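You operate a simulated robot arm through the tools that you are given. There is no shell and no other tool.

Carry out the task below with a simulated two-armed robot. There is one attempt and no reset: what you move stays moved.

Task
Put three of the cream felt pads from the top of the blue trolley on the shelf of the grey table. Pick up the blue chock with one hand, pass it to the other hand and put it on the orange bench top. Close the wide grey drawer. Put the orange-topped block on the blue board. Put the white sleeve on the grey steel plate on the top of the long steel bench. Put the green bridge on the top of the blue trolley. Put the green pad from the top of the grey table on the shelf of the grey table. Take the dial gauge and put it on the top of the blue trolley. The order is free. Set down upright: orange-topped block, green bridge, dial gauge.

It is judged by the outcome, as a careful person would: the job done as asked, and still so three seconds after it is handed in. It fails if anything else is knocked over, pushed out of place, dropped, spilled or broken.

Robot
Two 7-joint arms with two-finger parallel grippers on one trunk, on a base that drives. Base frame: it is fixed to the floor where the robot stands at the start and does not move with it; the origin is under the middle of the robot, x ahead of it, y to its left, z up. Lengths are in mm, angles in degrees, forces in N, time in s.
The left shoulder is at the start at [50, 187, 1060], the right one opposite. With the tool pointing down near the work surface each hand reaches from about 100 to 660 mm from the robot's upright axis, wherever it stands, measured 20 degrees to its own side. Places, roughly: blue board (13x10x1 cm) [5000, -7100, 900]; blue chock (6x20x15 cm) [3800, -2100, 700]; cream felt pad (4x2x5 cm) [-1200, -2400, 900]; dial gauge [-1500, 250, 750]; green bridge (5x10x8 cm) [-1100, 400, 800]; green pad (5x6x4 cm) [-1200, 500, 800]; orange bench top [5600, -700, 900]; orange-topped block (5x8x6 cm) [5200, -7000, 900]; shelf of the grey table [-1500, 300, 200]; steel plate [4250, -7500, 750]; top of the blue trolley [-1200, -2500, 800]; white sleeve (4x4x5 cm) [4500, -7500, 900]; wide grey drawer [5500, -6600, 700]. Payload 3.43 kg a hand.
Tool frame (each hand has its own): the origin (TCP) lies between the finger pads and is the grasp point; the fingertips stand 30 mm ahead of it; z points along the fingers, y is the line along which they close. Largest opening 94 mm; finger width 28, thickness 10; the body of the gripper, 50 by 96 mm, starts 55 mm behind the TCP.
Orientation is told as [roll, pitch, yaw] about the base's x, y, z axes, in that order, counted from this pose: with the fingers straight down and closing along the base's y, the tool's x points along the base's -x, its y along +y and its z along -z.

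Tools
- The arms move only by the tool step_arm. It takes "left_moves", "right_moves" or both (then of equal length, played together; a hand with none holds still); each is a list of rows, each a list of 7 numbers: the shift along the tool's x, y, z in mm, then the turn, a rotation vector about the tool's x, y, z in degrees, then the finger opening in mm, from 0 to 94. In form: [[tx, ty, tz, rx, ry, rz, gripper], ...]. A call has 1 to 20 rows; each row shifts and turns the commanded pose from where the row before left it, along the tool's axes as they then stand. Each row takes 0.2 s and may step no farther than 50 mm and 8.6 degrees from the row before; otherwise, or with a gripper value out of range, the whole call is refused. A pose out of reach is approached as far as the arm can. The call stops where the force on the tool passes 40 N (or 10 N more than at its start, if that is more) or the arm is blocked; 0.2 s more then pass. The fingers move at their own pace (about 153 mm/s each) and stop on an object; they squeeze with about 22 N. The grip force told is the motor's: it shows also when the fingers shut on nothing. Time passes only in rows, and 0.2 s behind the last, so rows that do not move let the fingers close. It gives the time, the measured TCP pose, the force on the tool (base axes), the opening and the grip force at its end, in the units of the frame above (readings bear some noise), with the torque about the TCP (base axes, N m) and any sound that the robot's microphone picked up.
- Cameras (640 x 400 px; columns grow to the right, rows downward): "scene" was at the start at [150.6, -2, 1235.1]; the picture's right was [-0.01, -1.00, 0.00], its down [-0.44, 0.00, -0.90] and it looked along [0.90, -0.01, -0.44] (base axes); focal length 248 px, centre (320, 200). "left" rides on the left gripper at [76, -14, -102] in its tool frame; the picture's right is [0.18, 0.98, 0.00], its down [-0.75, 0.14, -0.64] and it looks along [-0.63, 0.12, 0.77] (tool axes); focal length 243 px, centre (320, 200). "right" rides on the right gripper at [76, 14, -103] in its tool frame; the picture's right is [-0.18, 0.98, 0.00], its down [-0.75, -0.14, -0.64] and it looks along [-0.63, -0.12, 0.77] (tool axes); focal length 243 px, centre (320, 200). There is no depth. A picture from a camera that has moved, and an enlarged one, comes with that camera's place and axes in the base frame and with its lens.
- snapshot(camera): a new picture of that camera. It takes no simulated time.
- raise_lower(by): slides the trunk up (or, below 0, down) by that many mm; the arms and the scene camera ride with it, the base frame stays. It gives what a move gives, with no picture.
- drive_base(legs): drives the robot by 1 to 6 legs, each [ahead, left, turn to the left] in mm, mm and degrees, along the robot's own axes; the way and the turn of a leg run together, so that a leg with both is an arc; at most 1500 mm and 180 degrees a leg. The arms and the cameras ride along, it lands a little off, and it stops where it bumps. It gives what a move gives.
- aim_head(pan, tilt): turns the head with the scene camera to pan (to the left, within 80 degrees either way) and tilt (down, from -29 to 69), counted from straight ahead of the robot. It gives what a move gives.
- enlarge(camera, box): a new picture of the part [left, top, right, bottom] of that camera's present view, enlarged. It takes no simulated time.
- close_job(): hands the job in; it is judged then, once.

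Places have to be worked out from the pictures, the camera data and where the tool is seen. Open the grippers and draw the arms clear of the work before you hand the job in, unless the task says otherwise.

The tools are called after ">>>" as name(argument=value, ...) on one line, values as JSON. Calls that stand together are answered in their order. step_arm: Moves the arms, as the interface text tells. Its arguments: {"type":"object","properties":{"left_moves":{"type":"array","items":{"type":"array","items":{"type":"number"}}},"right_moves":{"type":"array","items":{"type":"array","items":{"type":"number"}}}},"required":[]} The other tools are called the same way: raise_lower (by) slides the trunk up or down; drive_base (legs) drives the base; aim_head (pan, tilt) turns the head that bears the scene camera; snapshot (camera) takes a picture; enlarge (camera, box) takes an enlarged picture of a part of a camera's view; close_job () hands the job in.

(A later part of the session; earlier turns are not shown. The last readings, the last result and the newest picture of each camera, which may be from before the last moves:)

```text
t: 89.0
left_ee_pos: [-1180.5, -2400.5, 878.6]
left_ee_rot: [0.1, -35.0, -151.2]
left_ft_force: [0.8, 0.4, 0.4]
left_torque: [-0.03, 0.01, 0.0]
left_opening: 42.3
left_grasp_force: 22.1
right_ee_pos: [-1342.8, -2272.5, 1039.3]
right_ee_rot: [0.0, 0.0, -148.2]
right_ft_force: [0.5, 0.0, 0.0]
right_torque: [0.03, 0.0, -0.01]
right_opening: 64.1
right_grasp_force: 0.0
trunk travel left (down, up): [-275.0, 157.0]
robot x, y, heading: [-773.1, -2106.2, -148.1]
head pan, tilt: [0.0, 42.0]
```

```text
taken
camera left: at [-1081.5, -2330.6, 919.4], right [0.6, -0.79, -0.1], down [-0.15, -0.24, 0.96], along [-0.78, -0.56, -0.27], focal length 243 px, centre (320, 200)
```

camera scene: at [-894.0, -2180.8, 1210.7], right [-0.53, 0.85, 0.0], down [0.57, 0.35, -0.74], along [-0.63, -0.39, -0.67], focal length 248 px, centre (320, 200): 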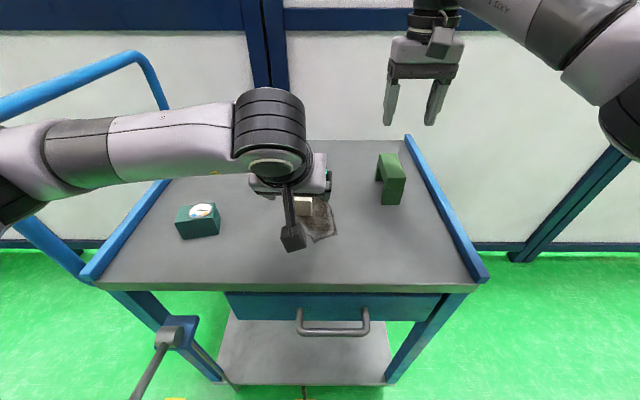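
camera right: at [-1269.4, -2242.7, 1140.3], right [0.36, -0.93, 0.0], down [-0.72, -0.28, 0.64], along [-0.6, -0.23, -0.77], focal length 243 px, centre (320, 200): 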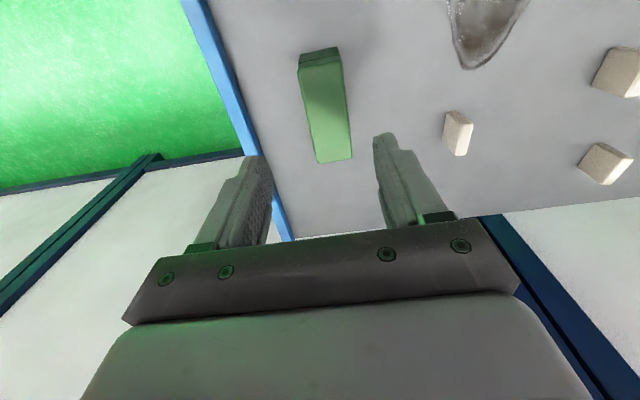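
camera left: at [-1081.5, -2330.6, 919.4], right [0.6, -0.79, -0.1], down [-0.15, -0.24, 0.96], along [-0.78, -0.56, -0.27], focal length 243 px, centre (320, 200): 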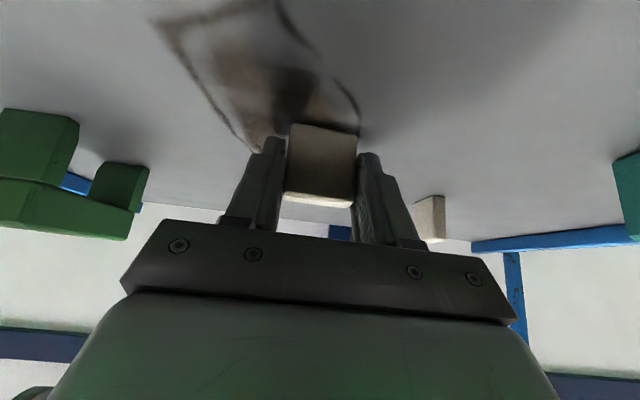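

Pad A is gripped (42 mm). I lift it straight up and move it aside to the left.

>>> step_arm(left_moves=[[-12, 0, -17, 0, 0, 0, 25], [-20, 0, -28, 0, 0, 0, 25], [-23, 0, -33, 0, 0, 0, 25], [-23, 0, -33, 0, 0, 0, 25], [-12, 30, -17, 0, 0, 0, 25], [0, 45, 0, 0, 0, 0, 25], [0, 45, 0, 0, 0, 0, 25], [0, 30, 0, 0, 0, 0, 25]])

>>> snapshot(camera="scene")

>>> snapshot(camera="right")

```text
t: 90.8
left_ee_pos: [-1110.0, -2533.9, 1031.6]
left_ee_rot: [0.0, -35.1, -151.4]
left_ft_force: [-0.4, 0.4, -0.1]
left_torque: [-0.02, -0.07, 0.03]
left_opening: 42.5
left_grasp_force: 22.4
right_ee_pos: [-1341.5, -2271.2, 1039.3]
right_ee_rot: [-0.3, 0.1, -148.3]
right_ft_force: [-0.4, 0.2, -0.3]
right_torque: [-0.03, -0.03, 0.0]
right_opening: 64.2
right_grasp_force: 0.1
trunk travel left (down, up): [-275.0, 157.0]
robot x, y, heading: [-773.2, -2105.0, -147.8]
head pan, tilt: [0.0, 42.0]
```

```text
taken
camera scene: at [-893.7, -2181.3, 1210.7], right [-0.53, 0.85, 0.0], down [0.57, 0.35, -0.74], along [-0.63, -0.39, -0.67], focal length 248 px, centre (320, 200)
```

scene: 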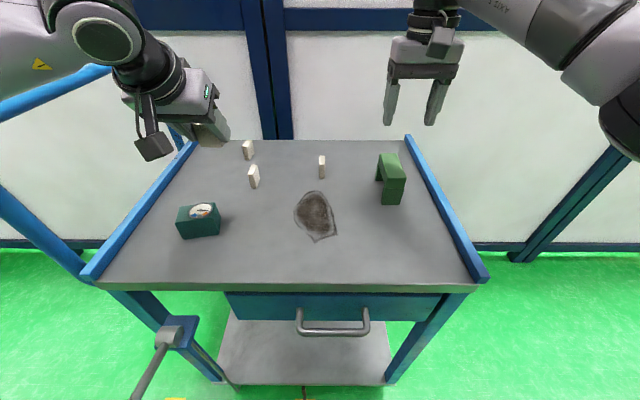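

```text
taken
camera right: at [-1269.3, -2243.2, 1140.3], right [0.36, -0.93, 0.0], down [-0.72, -0.28, 0.64], along [-0.6, -0.23, -0.77], focal length 243 px, centre (320, 200)
```

right: 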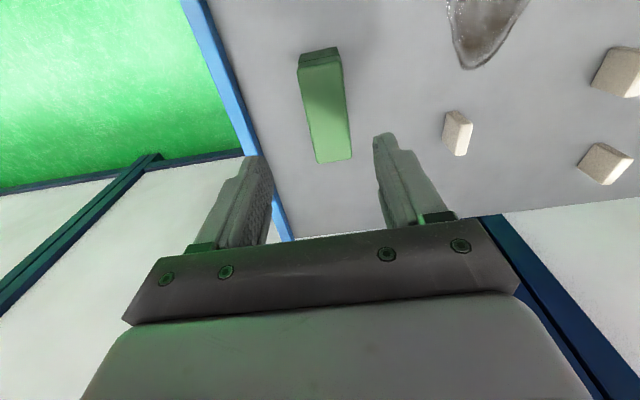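

>>> enlarge(camera="right", box=[418, 90, 498, 180])

```text
4.44 times, centred on (458, 135) of right
camera zoom: at [-1269.3, -2243.2, 1140.3], right [0.36, -0.93, 0.0], down [-0.72, -0.28, 0.64], along [-0.6, -0.23, -0.77], focal length 1078 px, centre (-293, 489)
```

zoom: 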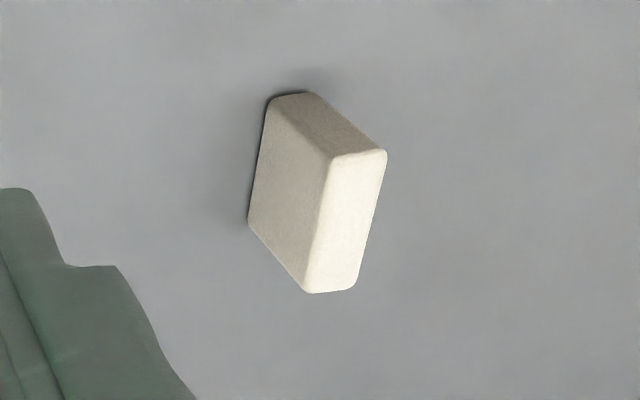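

Pad D is centred about (-1326, -2439) and aligned with my heading. I tilt the right hand and hover in front of it.

>>> step_arm(right_moves=[[0, 0, 0, 0, -7, 0, 60], [0, 0, 0, 0, -7, 0, 60], [0, 0, 0, 0, -7, 0, 60], [0, 0, 0, 0, -7, 0, 60], [0, 0, 0, 0, -7, 0, 60], [9.2, 37.9, 20.1, 0, 0, 0, 60], [9.2, 37.9, 20.1, 0, 0, 0, 60], [9.2, 37.9, 20.1, 0, 0, 0, 60], [9.2, 37.9, 20.1, 0, 0, 0, 60], [0, 0, 0, 0, 0, 0, 60]])

>>> snapshot(camera="right")

>>> snapshot(camera="scene")

```text
t: 93.0
left_ee_pos: [-1109.9, -2534.4, 1031.9]
left_ee_rot: [0.0, -35.1, -151.2]
left_ft_force: [0.0, -0.9, -0.5]
left_torque: [-0.03, 0.01, -0.01]
left_opening: 42.5
left_grasp_force: 22.4
right_ee_pos: [-1276.1, -2416.0, 946.1]
right_ee_rot: [0.0, -34.9, -148.1]
right_ft_force: [0.3, -0.3, 0.9]
right_torque: [-0.01, 0.0, 0.01]
right_opening: 59.8
right_grasp_force: 0.0
trunk travel left (down, up): [-275.0, 157.0]
robot x, y, heading: [-773.5, -2105.3, -148.1]
head pan, tilt: [0.0, 42.0]
```

```text
taken
camera right: at [-1164.4, -2362.1, 984.7], right [0.39, -0.91, 0.1], down [-0.29, -0.01, 0.96], along [-0.87, -0.4, -0.27], focal length 243 px, centre (320, 200)
```

right: 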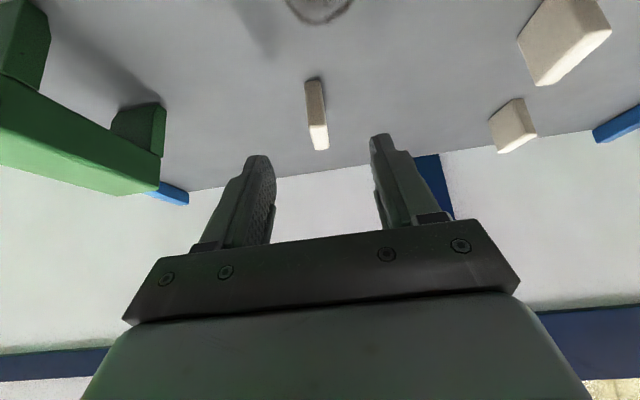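

```text
taken
camera scene: at [-893.9, -2181.1, 1210.7], right [-0.53, 0.85, 0.0], down [0.57, 0.35, -0.74], along [-0.63, -0.39, -0.67], focal length 248 px, centre (320, 200)
```

scene: 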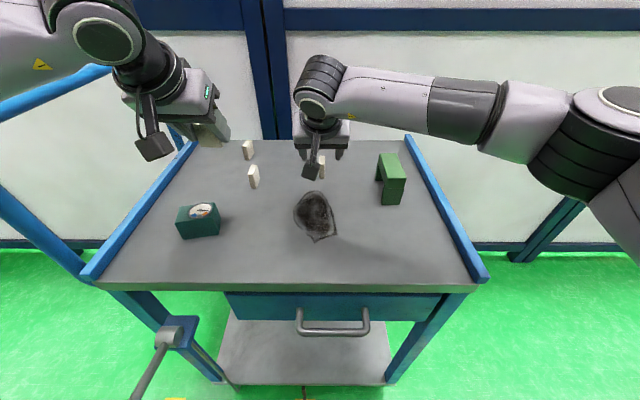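

Pad D is lined up between the fingers. I advance and close.

>>> step_arm(right_moves=[[0, -2, 30, 0, 0, 0, 60], [0, 0, 30, 0, 0, 0, 60], [0, 0, 22, 0, 0, 0, 60], [0, 0, 0, 0, 0, 0, 60], [0, 0, 0, 0, 0, 0, 30], [0, 0, 0, 0, 0, 0, 8], [0, 0, 0, 0, 0, 0, 8]])

>>> snapshot(camera="right")

```text
t: 94.6
left_ee_pos: [-1111.2, -2534.0, 1032.5]
left_ee_rot: [0.1, -35.2, -151.4]
left_ft_force: [0.0, -0.1, -0.8]
left_torque: [0.0, 0.01, 0.0]
left_opening: 42.6
left_grasp_force: 22.3
right_ee_pos: [-1318.4, -2437.0, 879.2]
right_ee_rot: [0.0, -34.9, -148.1]
right_ft_force: [-0.4, -0.4, 0.0]
right_torque: [0.0, -0.02, -0.01]
right_opening: 16.2
right_grasp_force: 21.8
trunk travel left (down, up): [-275.0, 157.0]
robot x, y, heading: [-772.9, -2105.1, -148.1]
head pan, tilt: [0.0, 42.0]
```

```text
taken
camera right: at [-1206.2, -2385.3, 918.8], right [0.39, -0.91, 0.1], down [-0.29, -0.01, 0.96], along [-0.87, -0.4, -0.27], focal length 243 px, centre (320, 200)
```

right: 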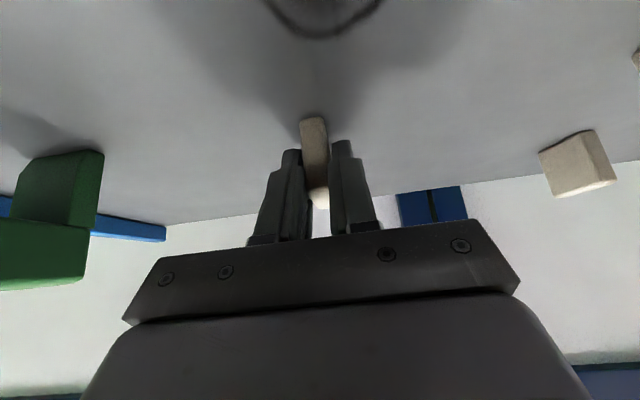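

Pad D is gripped (16 mm). I lift it clear, then back away from the trolley and head to the grey table.

>>> step_arm(right_moves=[[-12, 0, -17, 0, 0, 0, 8], [-20, 0, -28, 0, 0, 0, 8], [-23, 0, -33, 0, 0, 0, 8], [-23, 0, -33, 0, 0, 0, 8], [-23, 0, -33, 0, 0, 0, 8]])

>>> snapshot(camera="right")

>>> drive_base(legs=[[-450, 0, 0], [0, -1100, 0], [0, 0, -91]])

>>> snapshot(camera="scene")

```text
t: 95.8
left_ee_pos: [-1111.2, -2533.6, 1031.4]
left_ee_rot: [0.2, -35.1, -151.3]
left_ft_force: [1.7, 0.5, 0.0]
left_torque: [0.0, 0.01, -0.03]
left_opening: 42.4
left_grasp_force: 21.6
right_ee_pos: [-1316.6, -2442.1, 1058.2]
right_ee_rot: [-0.1, -34.8, -148.1]
right_ft_force: [0.6, 0.6, -1.3]
right_torque: [-0.01, 0.03, -0.02]
right_opening: 16.2
right_grasp_force: 22.1
trunk travel left (down, up): [-275.0, 157.0]
robot x, y, heading: [-777.3, -2104.9, -148.1]
head pan, tilt: [0.0, 42.0]
```

```text
taken
camera right: at [-1206.2, -2387.9, 1097.0], right [0.39, -0.91, 0.1], down [-0.29, -0.01, 0.96], along [-0.87, -0.4, -0.27], focal length 243 px, centre (320, 200)
```

right: 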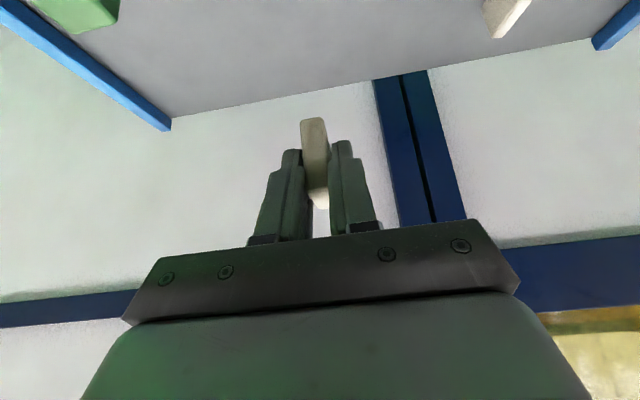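

```text
t: 112.0
left_ee_pos: [-1389.2, -567.3, 1032.1]
left_ee_rot: [0.1, -35.2, 116.1]
left_ft_force: [-0.8, 0.1, -0.3]
left_torque: [0.02, -0.02, 0.01]
left_opening: 42.4
left_grasp_force: 22.3
right_ee_pos: [-1285.9, -363.0, 1057.4]
right_ee_rot: [-0.1, -34.9, 119.3]
right_ft_force: [-0.7, -0.1, -0.1]
right_torque: [0.0, 0.0, -0.01]
right_opening: 12.5
right_grasp_force: 22.1
trunk travel left (down, up): [-275.0, 157.0]
robot x, y, heading: [-978.6, -922.4, 119.7]
head pan, tilt: [0.0, 42.0]
```

```text
taken
camera scene: at [-1044.7, -801.0, 1210.7], right [0.87, 0.49, 0.0], down [0.33, -0.58, -0.74], along [-0.36, 0.65, -0.67], focal length 248 px, centre (320, 200)
```

scene: 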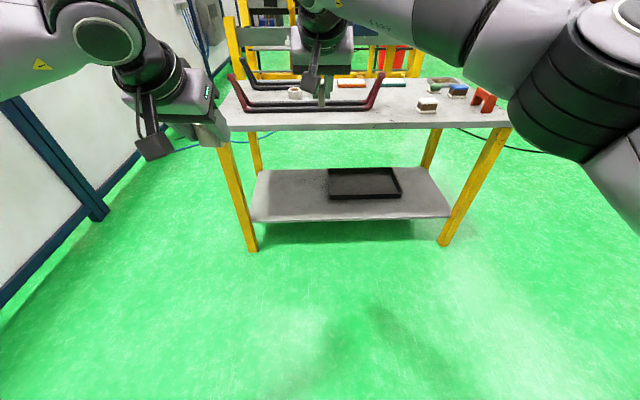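

The right grip narrowed from 16 to 12.5 mm, so I check both pads in the hands.

>>> snapshot(camera="right")

>>> snapshot(camera="left")

>>> enlarge(camera="scene", box=[260, 10, 400, 130])

```text
taken
camera right: at [-1239.1, -476.8, 1096.5], right [-0.93, -0.35, 0.1], down [0.0, 0.29, 0.96], along [-0.36, 0.89, -0.27], focal length 243 px, centre (320, 200)
```

right: 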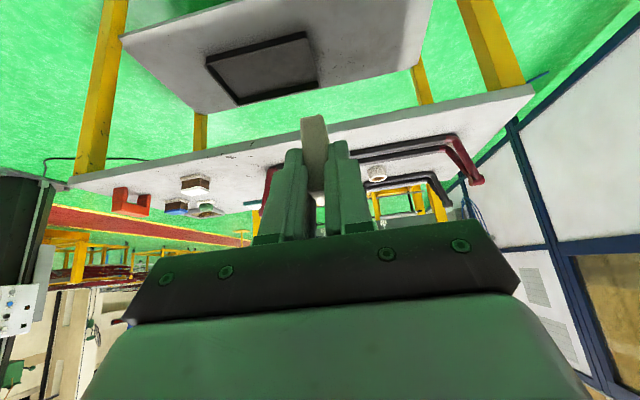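

```text
taken
camera left: at [-1322.4, -670.9, 1072.8], right [-0.82, -0.57, -0.1], down [-0.24, 0.16, 0.96], along [-0.53, 0.81, -0.27], focal length 243 px, centre (320, 200)
```

left: 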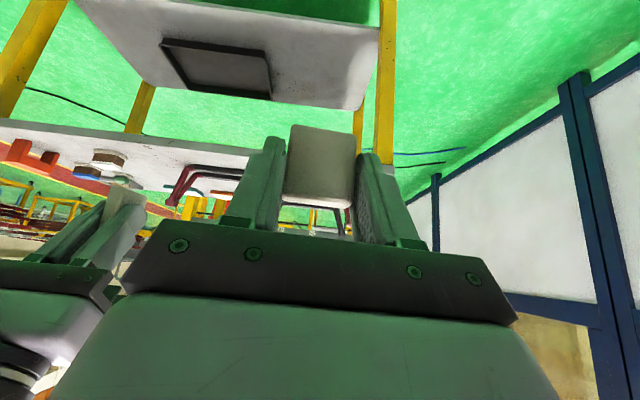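

```text
3.33 times, centred on (330, 70) of scene
camera zoom: at [-1044.7, -801.0, 1210.7], right [0.87, 0.49, 0.0], down [0.33, -0.58, -0.74], along [-0.36, 0.65, -0.67], focal length 826 px, centre (287, 633)
```

zoom: 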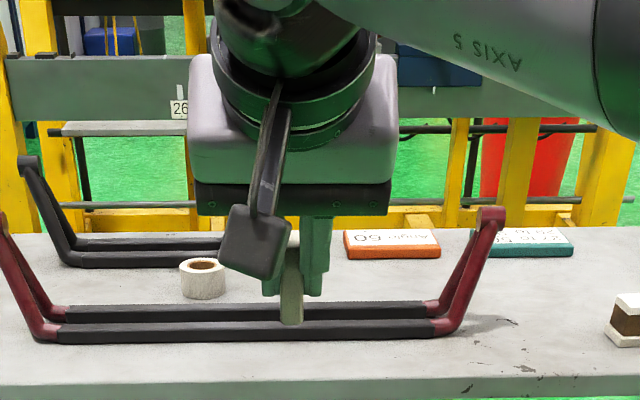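

Both pads are still held (the felt just compresses). I slide right and forward to a stand-off in front of the table, then look at the shelf.

>>> drive_base(legs=[[0, -375, 1.3], [170, 0, 0]])

>>> snapshot(camera="scene")

>>> snapshot(camera="right")

>>> snapshot(camera="left")

```text
t: 116.9
left_ee_pos: [-1151.0, -242.1, 1031.2]
left_ee_rot: [0.1, -34.9, 116.8]
left_ft_force: [-1.2, -0.4, -0.6]
left_torque: [0.0, 0.02, -0.02]
left_opening: 42.2
left_grasp_force: 22.2
right_ee_pos: [-1050.5, -36.4, 1057.3]
right_ee_rot: [-0.1, -34.8, 120.0]
right_ft_force: [-0.9, 0.2, 0.0]
right_torque: [0.04, -0.04, -0.03]
right_opening: 12.7
right_grasp_force: 22.3
trunk travel left (down, up): [-275.0, 157.0]
robot x, y, heading: [-732.5, -590.8, 119.8]
head pan, tilt: [0.0, 42.0]
```

```text
taken
camera scene: at [-803.6, -470.0, 1210.6], right [0.87, 0.5, 0.0], down [0.34, -0.58, -0.74], along [-0.37, 0.64, -0.67], focal length 248 px, centre (320, 200)
```

scene: 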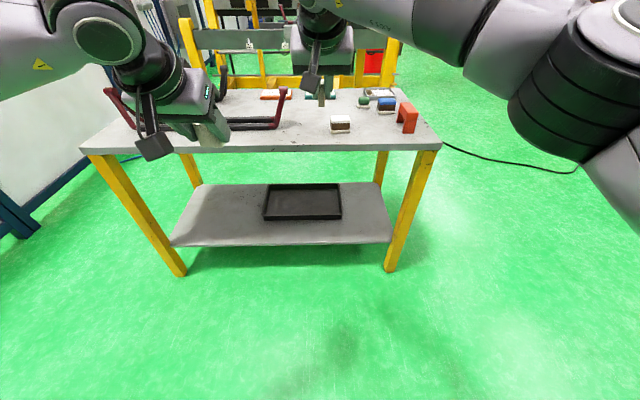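

```text
taken
camera right: at [-1001.9, -148.2, 1096.3], right [-0.93, -0.36, 0.1], down [0.0, 0.29, 0.96], along [-0.37, 0.89, -0.27], focal length 243 px, centre (320, 200)
```

right: 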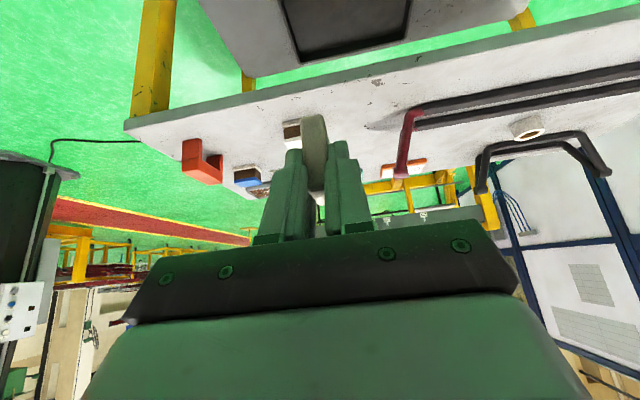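

```text
taken
camera left: at [-1082.8, -343.3, 1072.6], right [-0.81, -0.58, -0.1], down [-0.24, 0.16, 0.96], along [-0.54, 0.8, -0.27], focal length 243 px, centre (320, 200)
```

left: 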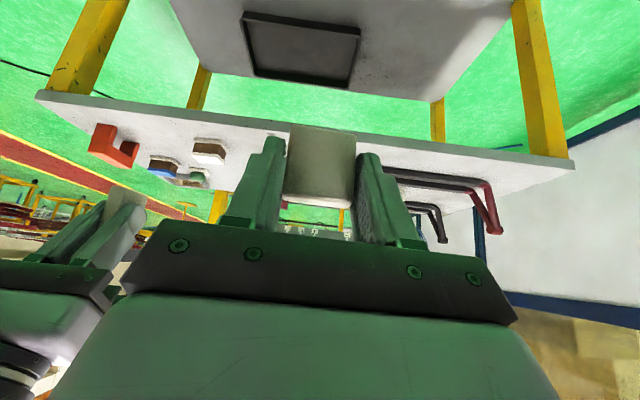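

The shelf's top is near z 218 and its front edge sits about 68 mm behind the table's front edge, with the tray another 147 mm in. I lower the trunk fully, then bring both hands low in free space before driving in.

>>> raise_lower(by=-275)

>>> step_arm(right_moves=[[36.8, -15.8, 24.8, 0, 0, 0, 8], [36.8, -15.8, 24.8, 0, 0, 0, 8], [36.8, -15.8, 24.8, 0, 0, 0, 8], [36.8, -15.8, 24.8, 0, 0, 0, 8], [36.8, -15.8, 24.8, 0, 0, 0, 8], [36.8, -15.8, 24.8, 0, 0, 0, 8], [36.8, -15.8, 24.8, 0, 0, 0, 8], [36.8, -15.8, 24.8, 0, 0, 0, 8], [36.8, -15.8, 24.8, 0, 0, 0, 8], [36.8, -15.8, 24.8, 0, 0, 0, 8], [36.8, -15.8, 24.8, 0, 0, 0, 8], [36.8, -15.8, 24.8, 0, 0, 0, 8]], left_moves=[[26.8, 0, 29.1, 0, 0, 0, 25], [26.8, 0, 29.1, 0, 0, 0, 25], [26.8, 0, 29.1, 0, 0, 0, 25], [26.8, 0, 29.1, 0, 0, 0, 25], [26.8, 0, 29.1, 0, 0, 0, 25], [26.8, 0, 29.1, 0, 0, 0, 25], [26.8, 0, 29.1, 0, 0, 0, 25], [26.8, 0, 29.1, 0, 0, 0, 25], [26.8, 0, 29.1, 0, 0, 0, 25], [26.8, 0, 29.1, 0, 0, 0, 25], [26.8, 0, 29.1, 0, 0, 0, 25], [26.8, 0, 29.1, 0, 0, 0, 25]])

>>> snapshot(camera="scene")

>>> snapshot(camera="right")

>>> snapshot(camera="left")

```text
t: 119.7
left_ee_pos: [-1151.2, -240.4, 755.7]
left_ee_rot: [0.1, -35.2, 116.8]
left_ft_force: [-0.2, 0.2, -0.4]
left_torque: [0.04, -0.01, -0.02]
left_opening: 42.8
left_grasp_force: 21.9
right_ee_pos: [-1050.4, -37.2, 783.7]
right_ee_rot: [-0.1, -34.9, 120.0]
right_ft_force: [-0.1, 0.1, 0.1]
right_torque: [0.01, 0.04, 0.0]
right_opening: 12.4
right_grasp_force: 22.1
trunk travel left (down, up): [0.0, 432.0]
robot x, y, heading: [-732.6, -592.0, 120.0]
head pan, tilt: [0.0, 42.0]
```

```text
t: 122.3
left_ee_pos: [-1125.4, -289.8, 335.5]
left_ee_rot: [0.1, -35.0, 116.8]
left_ft_force: [-0.4, 1.1, -0.3]
left_torque: [-0.03, 0.03, -0.01]
left_opening: 42.4
left_grasp_force: 22.1
left hand out of reach, approached as far as the arm can: row 11, 12
right_ee_pos: [-802.0, -108.4, 307.9]
right_ee_rot: [0.2, -35.1, 119.7]
right_ft_force: [-0.6, 0.2, 1.1]
right_torque: [-0.08, -0.01, 0.01]
right_opening: 12.6
right_grasp_force: 22.2
right hand out of reach, approached as far as the arm can: row 12
trunk travel left (down, up): [0.0, 432.0]
robot x, y, heading: [-731.3, -593.3, 120.1]
head pan, tilt: [0.0, 42.0]
```

```text
taken
camera scene: at [-803.0, -470.3, 935.7], right [0.87, 0.5, 0.0], down [0.33, -0.58, -0.74], along [-0.37, 0.64, -0.67], focal length 248 px, centre (320, 200)
```

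scene: 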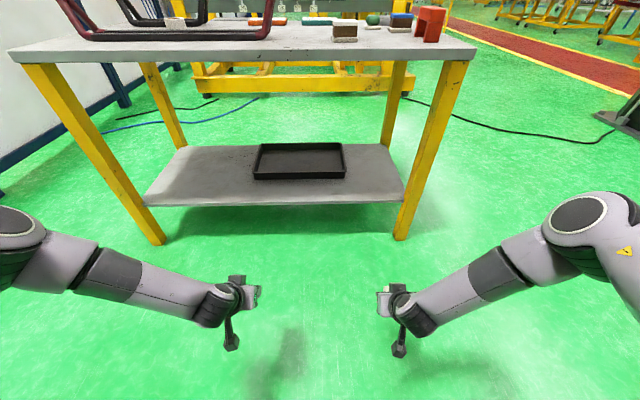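

```text
taken
camera right: at [-752.8, -219.6, 345.5], right [-0.93, -0.36, 0.11], down [0.0, 0.29, 0.96], along [-0.38, 0.89, -0.27], focal length 243 px, centre (320, 200)
```

right: 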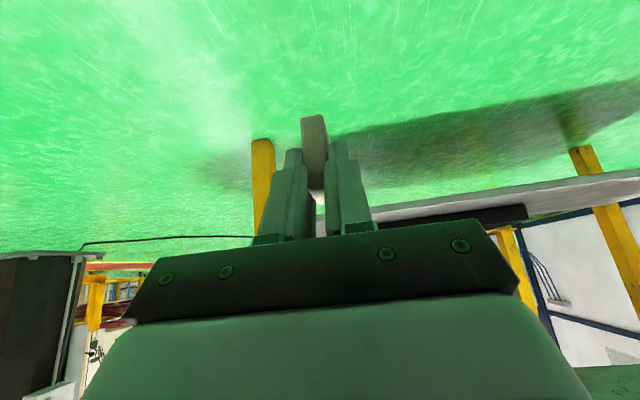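

```text
taken
camera left: at [-1057.7, -393.2, 377.3], right [-0.81, -0.58, -0.1], down [-0.24, 0.16, 0.96], along [-0.54, 0.8, -0.27], focal length 243 px, centre (320, 200)
```

left: 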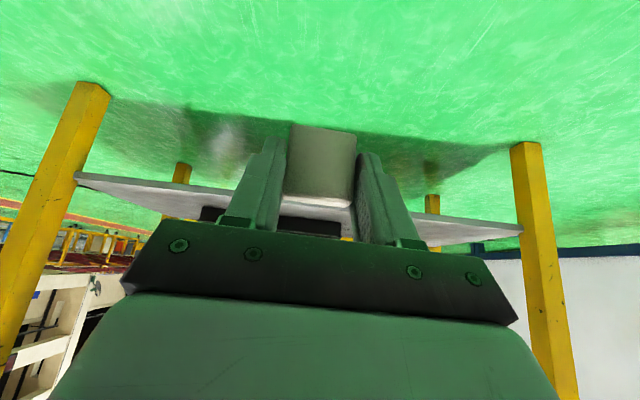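

Both hands stop short near z 310-335 at 455 mm ahead, likely a joint limit close to the body. I try reaching farther forward (about 90 mm) where the arm is straighter.

>>> step_arm(right_moves=[[-24.6, 0, 17.2, 0, 0, 0, 8], [-24.6, 0, 17.2, 0, 0, 0, 8], [-24.6, 0, 17.2, 0, 0, 0, 8], [0, 0, 0, 0, 0, 0, 8]], left_moves=[[-24.6, 0, 17.2, 0, 0, 0, 25], [-24.6, 0, 17.2, 0, 0, 0, 25], [-24.6, 0, 17.2, 0, 0, 0, 25], [0, 0, 0, 0, 0, 0, 25]])

```text
t: 123.3
left_ee_pos: [-1165.1, -212.2, 336.1]
left_ee_rot: [0.0, -35.0, 116.9]
left_ft_force: [-0.2, 0.7, -0.2]
left_torque: [0.0, -0.03, 0.0]
left_opening: 42.6
left_grasp_force: 21.7
right_ee_pos: [-846.2, -30.6, 305.3]
right_ee_rot: [0.0, -34.9, 120.0]
right_ft_force: [-0.4, -0.1, 0.3]
right_torque: [0.01, 0.03, 0.03]
right_opening: 12.7
right_grasp_force: 21.6
trunk travel left (down, up): [0.0, 432.0]
robot x, y, heading: [-733.3, -592.4, 120.1]
head pan, tilt: [0.0, 42.0]
```

>>> step_arm(right_moves=[[11.5, 0, 16.4, 0, 0, 0, 8], [5, 0, 7, 0, 0, 0, 8], [0, 0, 0, 0, 0, 0, 8]], left_moves=[[17, 0, 24.6, 0, 0, 0, 25], [17, 0, 24.6, 0, 0, 0, 25], [0, 0, 0, 0, 0, 0, 25]])

```text
t: 124.1
left_ee_pos: [-1162.6, -210.5, 275.6]
left_ee_rot: [0.2, -35.1, 116.7]
left_ft_force: [0.2, 0.3, 0.6]
left_torque: [0.03, 0.02, 0.0]
left_opening: 42.4
left_grasp_force: 22.3
right_ee_pos: [-843.3, -29.1, 278.2]
right_ee_rot: [0.0, -34.9, 120.0]
right_ft_force: [0.1, -0.5, -0.2]
right_torque: [-0.03, 0.05, -0.02]
right_opening: 12.7
right_grasp_force: 22.0
trunk travel left (down, up): [0.0, 432.0]
robot x, y, heading: [-733.6, -590.8, 119.9]
head pan, tilt: [0.0, 42.0]
```

Reachable. I test 25 mm lower in free space (placement depth) and come back up, so the final lowering is certain.

>>> step_arm(right_moves=[[14.3, 0, 20.5, 0, 0, 0, 8], [0, 0, 0, 0, 0, 0, 8]], left_moves=[[14.3, 0, 20.5, 0, 0, 0, 25], [0, 0, 0, 0, 0, 0, 25]])

>>> step_arm(right_moves=[[-22.9, 0, -32.8, 0, 0, 0, 8], [0, 0, 0, 0, 0, 0, 8]], left_moves=[[-22.9, 0, -32.8, 0, 0, 0, 25], [0, 0, 0, 0, 0, 0, 25]])

>>> snapshot(camera="scene")

>>> snapshot(camera="right")

```text
t: 124.7
left_ee_pos: [-1161.8, -211.7, 250.8]
left_ee_rot: [0.1, -35.1, 116.8]
left_ft_force: [-0.1, -0.6, -0.5]
left_torque: [0.0, -0.01, 0.01]
left_opening: 42.4
left_grasp_force: 22.7
right_ee_pos: [-844.0, -30.1, 254.0]
right_ee_rot: [0.0, -34.8, 120.1]
right_ft_force: [0.4, -1.0, -0.1]
right_torque: [-0.02, 0.06, 0.0]
right_opening: 12.8
right_grasp_force: 22.0
trunk travel left (down, up): [0.0, 432.0]
robot x, y, heading: [-734.0, -592.1, 119.9]
head pan, tilt: [0.0, 42.0]
```

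```text
t: 125.3
left_ee_pos: [-1162.4, -211.0, 289.5]
left_ee_rot: [0.1, -35.1, 116.9]
left_ft_force: [0.2, -0.3, 0.0]
left_torque: [0.03, 0.01, 0.01]
left_opening: 42.3
left_grasp_force: 21.8
right_ee_pos: [-845.9, -28.7, 294.1]
right_ee_rot: [-0.1, -34.9, 120.0]
right_ft_force: [0.0, 0.7, 0.1]
right_torque: [0.01, -0.02, -0.01]
right_opening: 12.7
right_grasp_force: 22.2
trunk travel left (down, up): [0.0, 432.0]
robot x, y, heading: [-733.5, -586.3, 120.2]
head pan, tilt: [0.0, 42.0]
```

```text
taken
camera scene: at [-803.4, -470.4, 935.7], right [0.87, 0.5, 0.0], down [0.34, -0.58, -0.74], along [-0.37, 0.64, -0.67], focal length 248 px, centre (320, 200)
```

scene: 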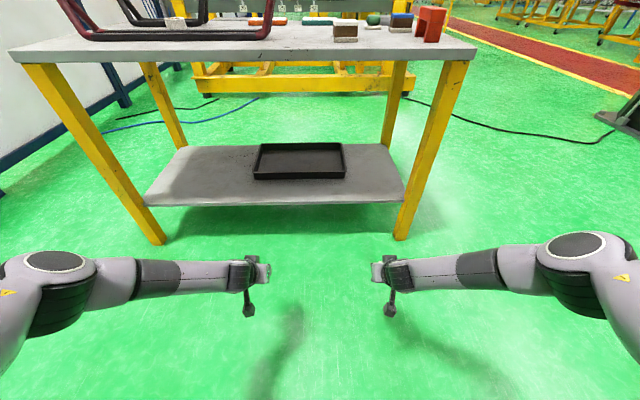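

```text
taken
camera right: at [-796.2, -140.9, 333.1], right [-0.93, -0.36, 0.1], down [0.0, 0.29, 0.96], along [-0.37, 0.89, -0.27], focal length 243 px, centre (320, 200)
```

right: 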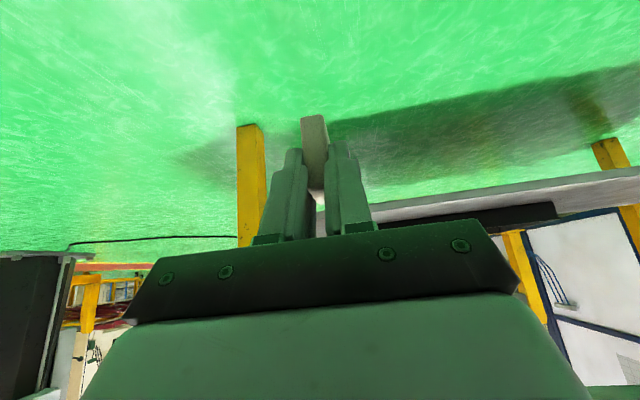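

I enlarge the shelf corner to pin down its height and front edge more exactly.

>>> enlarge(camera="scene", box=[130, 130, 430, 260])

```text
2.13 times, centred on (280, 195) of scene
camera zoom: at [-803.4, -470.4, 935.7], right [0.87, 0.5, 0.0], down [0.34, -0.58, -0.74], along [-0.37, 0.64, -0.67], focal length 529 px, centre (405, 211)
```

zoom: 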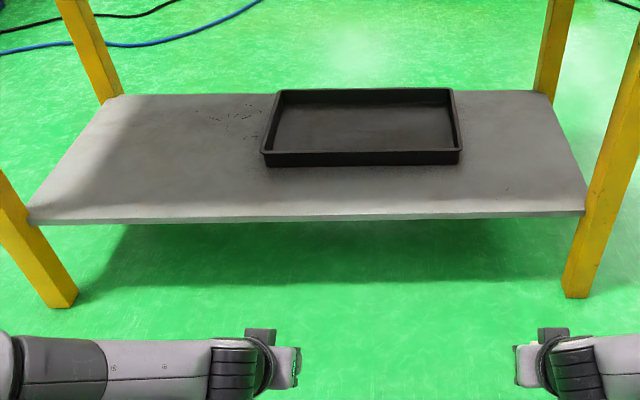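

The shelf is near z 225 with its edge about 785-790 along my approach. The right forearm would pass near the table's front-right leg, so I shift left 150 mm first, raise the hands slightly, and then drive in most of the way.

>>> step_arm(right_moves=[[-8.6, 0, -12.3, 0, 0, 0, 8]], left_moves=[[-11, 0, -16, 0, 0, 0, 25]])

>>> drive_base(legs=[[0, 150, 0.8], [340, 0, 0]])

>>> snapshot(camera="scene")

>>> snapshot(camera="right")

>>> snapshot(camera="left")

```text
t: 125.7
left_ee_pos: [-1162.6, -211.3, 310.1]
left_ee_rot: [0.1, -35.1, 116.9]
left_ft_force: [-0.2, 0.0, -0.1]
left_torque: [-0.01, 0.01, 0.01]
left_opening: 42.2
left_grasp_force: 22.1
right_ee_pos: [-845.9, -30.1, 309.5]
right_ee_rot: [0.1, -34.9, 120.0]
right_ft_force: [-0.5, 0.3, -0.1]
right_torque: [0.04, 0.03, 0.0]
right_opening: 12.6
right_grasp_force: 22.0
trunk travel left (down, up): [0.0, 432.0]
robot x, y, heading: [-733.3, -588.3, 120.1]
head pan, tilt: [0.0, 42.0]
```

```text
t: 129.5
left_ee_pos: [-1471.2, -3.9, 308.3]
left_ee_rot: [0.0, -35.1, 117.7]
left_ft_force: [-0.2, 0.7, -0.6]
left_torque: [-0.03, 0.02, 0.0]
left_opening: 42.3
left_grasp_force: 22.0
right_ee_pos: [-1154.9, 183.9, 308.0]
right_ee_rot: [-0.1, -34.9, 120.9]
right_ft_force: [0.1, 0.4, 0.5]
right_torque: [0.0, -0.01, 0.01]
right_opening: 12.5
right_grasp_force: 22.2
trunk travel left (down, up): [0.0, 432.0]
robot x, y, heading: [-1032.1, -373.9, 121.0]
head pan, tilt: [0.0, 42.0]
```

```text
taken
camera scene: at [-1107.3, -256.6, 935.7], right [0.86, 0.51, 0.0], down [0.34, -0.57, -0.74], along [-0.38, 0.64, -0.67], focal length 248 px, centre (320, 200)
```

scene: 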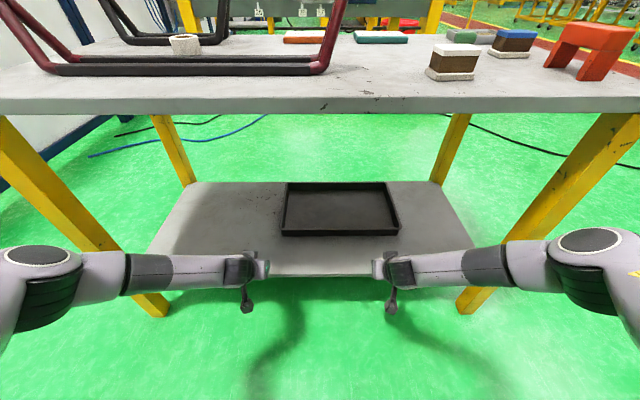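

```text
taken
camera right: at [-1105.2, 73.2, 347.7], right [-0.92, -0.37, 0.1], down [-0.01, 0.29, 0.96], along [-0.39, 0.88, -0.27], focal length 243 px, centre (320, 200)
```

right: 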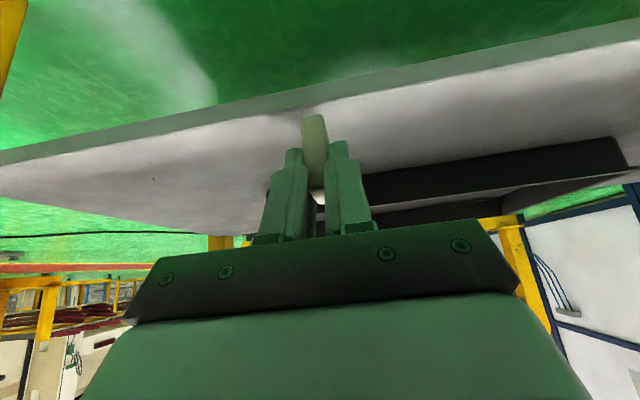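

```text
taken
camera left: at [-1402.4, -104.8, 350.6], right [-0.8, -0.59, -0.1], down [-0.24, 0.15, 0.96], along [-0.55, 0.79, -0.26], focal length 243 px, centre (320, 200)
```

left: 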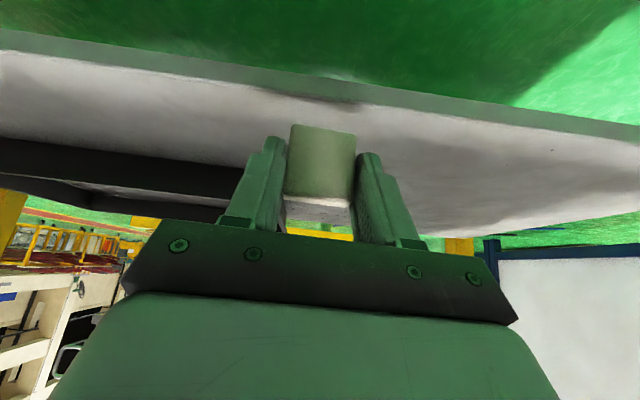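

The hands hang correctly in front of the shelf with clearance. I drive the last 95 mm in.

>>> drive_base(legs=[[95, 0, 0]])

>>> snapshot(camera="scene")

>>> snapshot(camera="right")

>>> snapshot(camera="left")

```text
t: 130.6
left_ee_pos: [-1519.8, 75.0, 309.2]
left_ee_rot: [0.0, -35.2, 117.8]
left_ft_force: [0.7, -0.1, 0.5]
left_torque: [-0.01, -0.01, -0.01]
left_opening: 42.4
left_grasp_force: 22.0
right_ee_pos: [-1205.1, 264.5, 309.1]
right_ee_rot: [-0.1, -34.9, 121.0]
right_ft_force: [-0.1, -0.5, 0.0]
right_torque: [-0.01, 0.01, 0.0]
right_opening: 12.5
right_grasp_force: 21.8
trunk travel left (down, up): [0.0, 432.0]
robot x, y, heading: [-1086.4, -296.1, 121.0]
head pan, tilt: [0.0, 42.0]
```

```text
taken
camera scene: at [-1156.0, -176.3, 935.7], right [0.86, 0.52, 0.0], down [0.35, -0.57, -0.74], along [-0.38, 0.64, -0.67], focal length 248 px, centre (320, 200)
```

scene: 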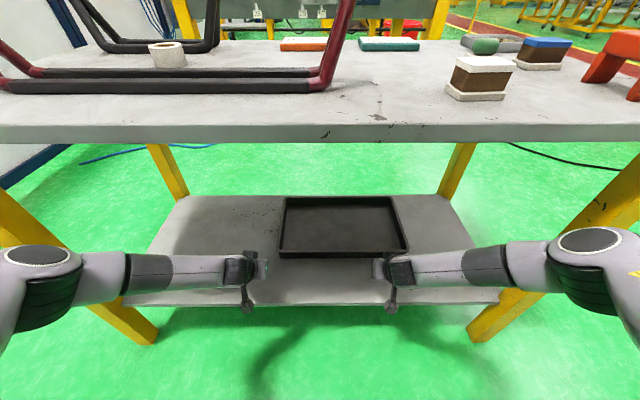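

```text
taken
camera right: at [-1154.8, 153.4, 347.7], right [-0.92, -0.38, 0.1], down [-0.01, 0.29, 0.96], along [-0.39, 0.88, -0.27], focal length 243 px, centre (320, 200)
```

right: 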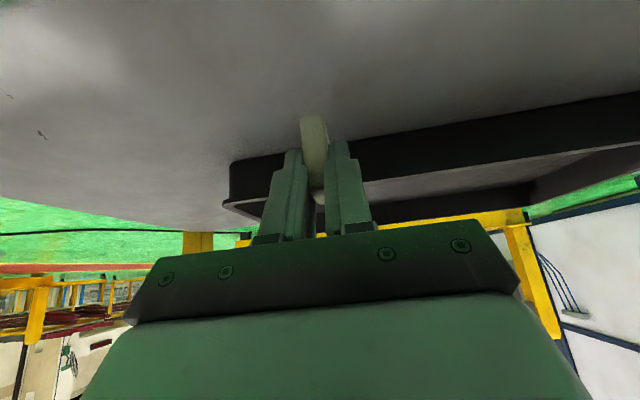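

```text
taken
camera left: at [-1451.5, -25.3, 350.6], right [-0.8, -0.59, -0.1], down [-0.24, 0.15, 0.96], along [-0.55, 0.79, -0.26], focal length 243 px, centre (320, 200)
```

left: 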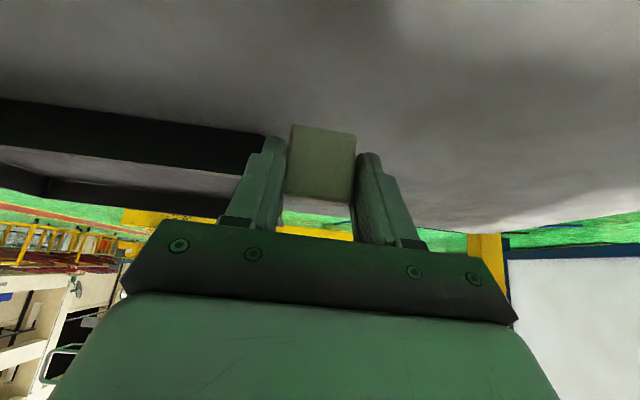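

Both pads are over the front strip of the shelf, about 100 mm clear of the tray. I lower both together in small steps.

>>> step_arm(right_moves=[[4.6, 0, 6.5, 0, 0, 0, 8], [2.9, 0, 4.1, 0, 0, 0, 8], [2.9, 0, 4.1, 0, 0, 0, 8], [2.3, 0, 3.3, 0, 0, 0, 8], [0, 0, 0, 0, 0, 0, 8]], left_moves=[[4.6, 0, 6.5, 0, 0, 0, 25], [2.9, 0, 4.1, 0, 0, 0, 25], [2.9, 0, 4.1, 0, 0, 0, 25], [2.3, 0, 3.3, 0, 0, 0, 25], [0, 0, 0, 0, 0, 0, 25]])

>>> snapshot(camera="left")

>>> snapshot(camera="right")

```text
t: 131.8
left_ee_pos: [-1520.5, 74.2, 288.0]
left_ee_rot: [0.0, -35.1, 117.8]
left_ft_force: [0.5, -0.4, -0.2]
left_torque: [0.02, -0.01, 0.0]
left_opening: 42.5
left_grasp_force: 22.0
right_ee_pos: [-1206.6, 263.7, 287.1]
right_ee_rot: [-0.1, -34.9, 121.0]
right_ft_force: [-0.3, 0.5, 0.1]
right_torque: [-0.02, 0.0, 0.03]
right_opening: 12.9
right_grasp_force: 21.6
trunk travel left (down, up): [0.0, 432.0]
robot x, y, heading: [-1084.8, -298.5, 121.3]
head pan, tilt: [0.0, 42.0]
```

```text
taken
camera left: at [-1451.5, -26.5, 329.4], right [-0.8, -0.59, -0.1], down [-0.24, 0.15, 0.96], along [-0.55, 0.79, -0.26], focal length 243 px, centre (320, 200)
```

left: 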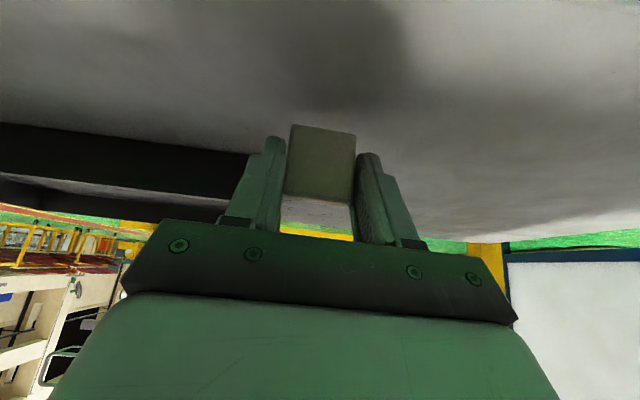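

```text
taken
camera right: at [-1155.6, 153.3, 325.4], right [-0.92, -0.38, 0.1], down [-0.01, 0.29, 0.96], along [-0.39, 0.88, -0.27], focal length 243 px, centre (320, 200)
```

right: 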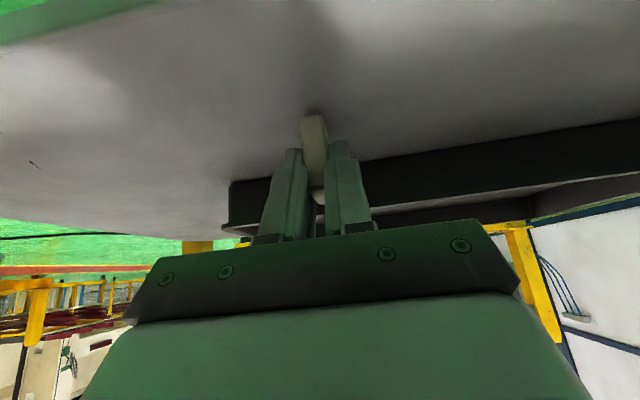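

Shadows are converging but no contact yet. I go on down in 2-3 mm steps.

>>> step_arm(right_moves=[[2.3, 0, 3.3, 0, 0, 0, 8], [1.7, 0, 2.5, 0, 0, 0, 8], [1.7, 0, 2.5, 0, 0, 0, 8], [0, 0, 0, 0, 0, 0, 8]], left_moves=[[2.3, 0, 3.3, 0, 0, 0, 25], [1.7, 0, 2.5, 0, 0, 0, 25], [1.7, 0, 2.5, 0, 0, 0, 25], [0, 0, 0, 0, 0, 0, 25]])

>>> enlarge(camera="left", box=[240, 60, 400, 220])

>>> enlarge(camera="right", box=[240, 60, 400, 220])

```text
t: 132.8
left_ee_pos: [-1520.1, 75.5, 279.0]
left_ee_rot: [-0.1, -35.2, 117.9]
left_ft_force: [-0.3, -0.3, 0.1]
left_torque: [0.02, 0.0, 0.03]
left_opening: 42.4
left_grasp_force: 22.5
right_ee_pos: [-1208.6, 266.2, 279.8]
right_ee_rot: [-0.1, -35.4, 121.1]
right_ft_force: [7.1, -8.8, 35.6]
right_torque: [0.56, 0.3, -0.01]
right_opening: 12.8
right_grasp_force: 22.3
trunk travel left (down, up): [0.0, 432.0]
robot x, y, heading: [-1083.3, -295.5, 121.4]
head pan, tilt: [0.0, 42.0]
```

```text
2.50 times, centred on (320, 140) of left
camera zoom: at [-1451.1, -25.7, 319.4], right [-0.8, -0.59, -0.11], down [-0.24, 0.15, 0.96], along [-0.55, 0.79, -0.26], focal length 606 px, centre (320, 350)
```

zoom: 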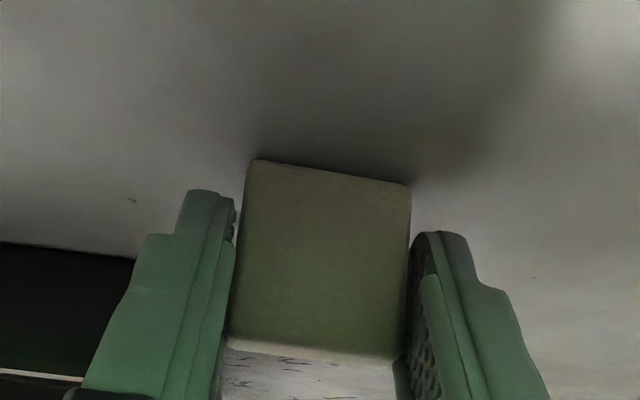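

```text
2.50 times, centred on (320, 140) of right
camera zoom: at [-1157.1, 155.1, 318.7], right [-0.92, -0.38, 0.11], down [-0.01, 0.28, 0.96], along [-0.39, 0.88, -0.26], focal length 606 px, centre (320, 350)
```

zoom: 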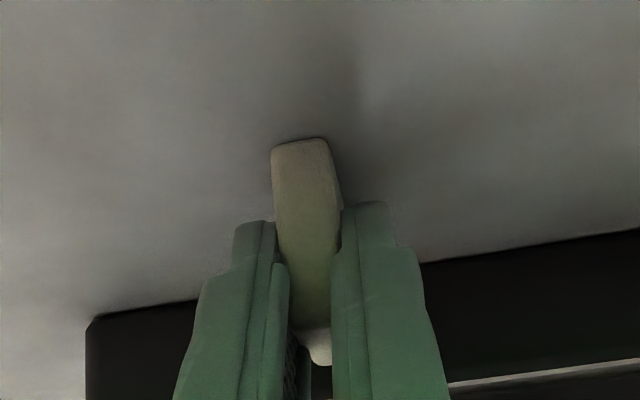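

The right pad has touched the shelf (shelf z ≈ 239); the left is a millimetre or so above. I relax the right by 1.5 mm and lower the left to touch.

>>> step_arm(right_moves=[[-0.9, 0, -1.4, 0, 0, 0, 8], [0, 0, 0, 0, 0, 0, 8]], left_moves=[[0.9, 0, 1.3, 0, 0, 0, 25], [0, 0, 0, 0, 0, 0, 25]])

```text
t: 133.4
left_ee_pos: [-1520.8, 77.9, 277.7]
left_ee_rot: [0.0, -35.3, 117.8]
left_ft_force: [1.2, -0.1, 7.7]
left_torque: [0.01, 0.07, -0.02]
left_opening: 42.3
left_grasp_force: 22.4
right_ee_pos: [-1207.3, 265.9, 280.9]
right_ee_rot: [0.0, -35.3, 121.1]
right_ft_force: [-5.5, 3.3, 16.5]
right_torque: [0.66, 0.51, 0.09]
right_opening: 12.8
right_grasp_force: 22.2
trunk travel left (down, up): [0.0, 432.0]
robot x, y, heading: [-1079.6, -295.9, 121.2]
head pan, tilt: [0.0, 42.0]
```

Both touch the shelf. I release both gently.

>>> step_arm(right_moves=[[-0.6, 0, -0.8, 0, 0, 0, 8], [0, 0, 0, 0, 0, 0, 20], [0, 0, 0, 0, 0, 0, 34], [0, 0, 0, 0, 0, 0, 50], [0, 0, 0, 0, 0, 0, 50]], left_moves=[[0, 0, 0, 0, 0, 0, 25], [0, 0, 0, 0, 0, 0, 50], [0, 0, 0, 0, 0, 0, 66], [0, 0, 0, 0, 0, 0, 80], [0, 0, 0, 0, 0, 0, 80]])

>>> snapshot(camera="left")

>>> snapshot(camera="right")

```text
t: 134.6
left_ee_pos: [-1520.0, 75.9, 275.7]
left_ee_rot: [0.1, -35.1, 117.8]
left_ft_force: [0.3, -0.2, 0.2]
left_torque: [0.01, -0.01, -0.01]
left_opening: 80.0
left_grasp_force: 0.1
right_ee_pos: [-1206.2, 263.5, 279.2]
right_ee_rot: [-0.3, -34.7, 121.2]
right_ft_force: [0.9, -0.1, 0.1]
right_torque: [0.0, 0.01, -0.01]
right_opening: 49.9
right_grasp_force: 0.1
trunk travel left (down, up): [0.0, 432.0]
robot x, y, heading: [-1086.0, -297.8, 120.9]
head pan, tilt: [0.0, 42.0]
```

```text
taken
camera left: at [-1451.2, -25.7, 317.6], right [-0.8, -0.59, -0.1], down [-0.24, 0.15, 0.96], along [-0.55, 0.79, -0.26], focal length 243 px, centre (320, 200)
```

left: 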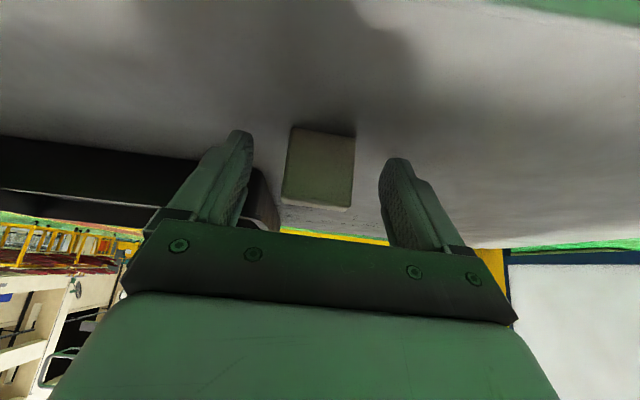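

```text
taken
camera right: at [-1154.6, 152.9, 317.4], right [-0.92, -0.38, 0.1], down [-0.01, 0.29, 0.96], along [-0.39, 0.88, -0.27], focal length 243 px, centre (320, 200)
```

right: 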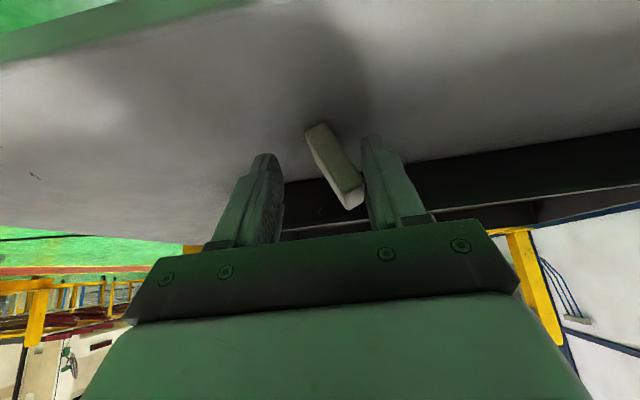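

The left pad stands well; the right pad leans against a finger. I close the right fingers to about 18 mm to bring it upright again.

>>> step_arm(right_moves=[[0, 0, 0, 0, 0, 0, 40], [0, 0, 0, 0, 0, 0, 30], [0, 0, 0, 0, 0, 0, 22], [0, 0, 0, 0, 0, 0, 18], [0, 0, 0, 0, 0, 0, 18]])

>>> snapshot(camera="right")

>>> enlarge(camera="right", box=[240, 60, 400, 220])

```text
t: 135.8
left_ee_pos: [-1519.0, 75.3, 276.7]
left_ee_rot: [0.1, -35.1, 117.8]
left_ft_force: [0.1, 0.5, 0.3]
left_torque: [0.02, 0.0, -0.03]
left_opening: 80.1
left_grasp_force: 0.0
right_ee_pos: [-1205.7, 264.0, 280.5]
right_ee_rot: [-0.1, -35.0, 121.0]
right_ft_force: [-0.2, -1.3, 9.8]
right_torque: [0.01, 0.13, 0.0]
right_opening: 17.9
right_grasp_force: 0.2
trunk travel left (down, up): [0.0, 432.0]
robot x, y, heading: [-1085.4, -295.8, 121.1]
head pan, tilt: [0.0, 42.0]
```

```text
taken
camera right: at [-1155.9, 153.9, 319.1], right [-0.92, -0.38, 0.1], down [-0.01, 0.29, 0.96], along [-0.39, 0.88, -0.27], focal length 243 px, centre (320, 200)
```

right: 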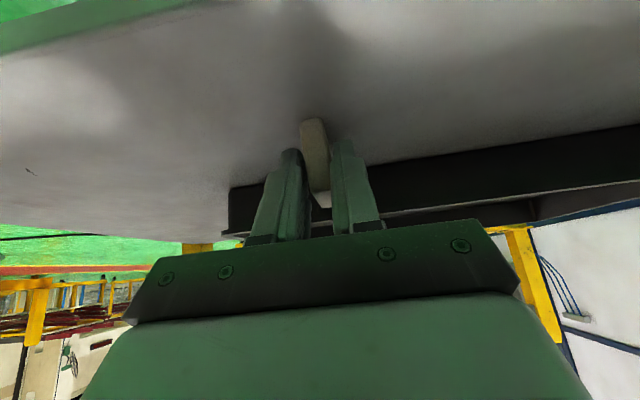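

```text
2.50 times, centred on (320, 140) of right
camera zoom: at [-1155.9, 153.9, 319.1], right [-0.92, -0.38, 0.1], down [-0.01, 0.29, 0.96], along [-0.39, 0.88, -0.27], focal length 606 px, centre (320, 350)
```

zoom: 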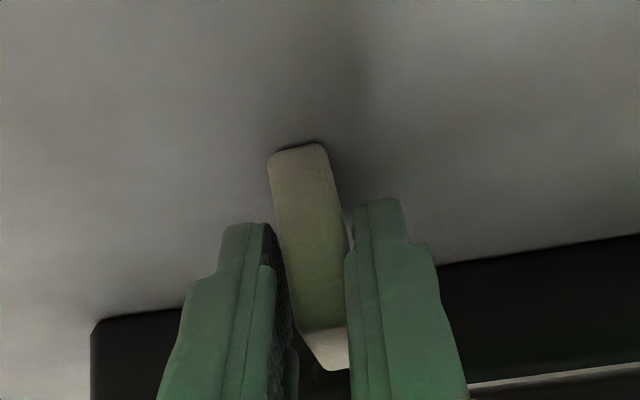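

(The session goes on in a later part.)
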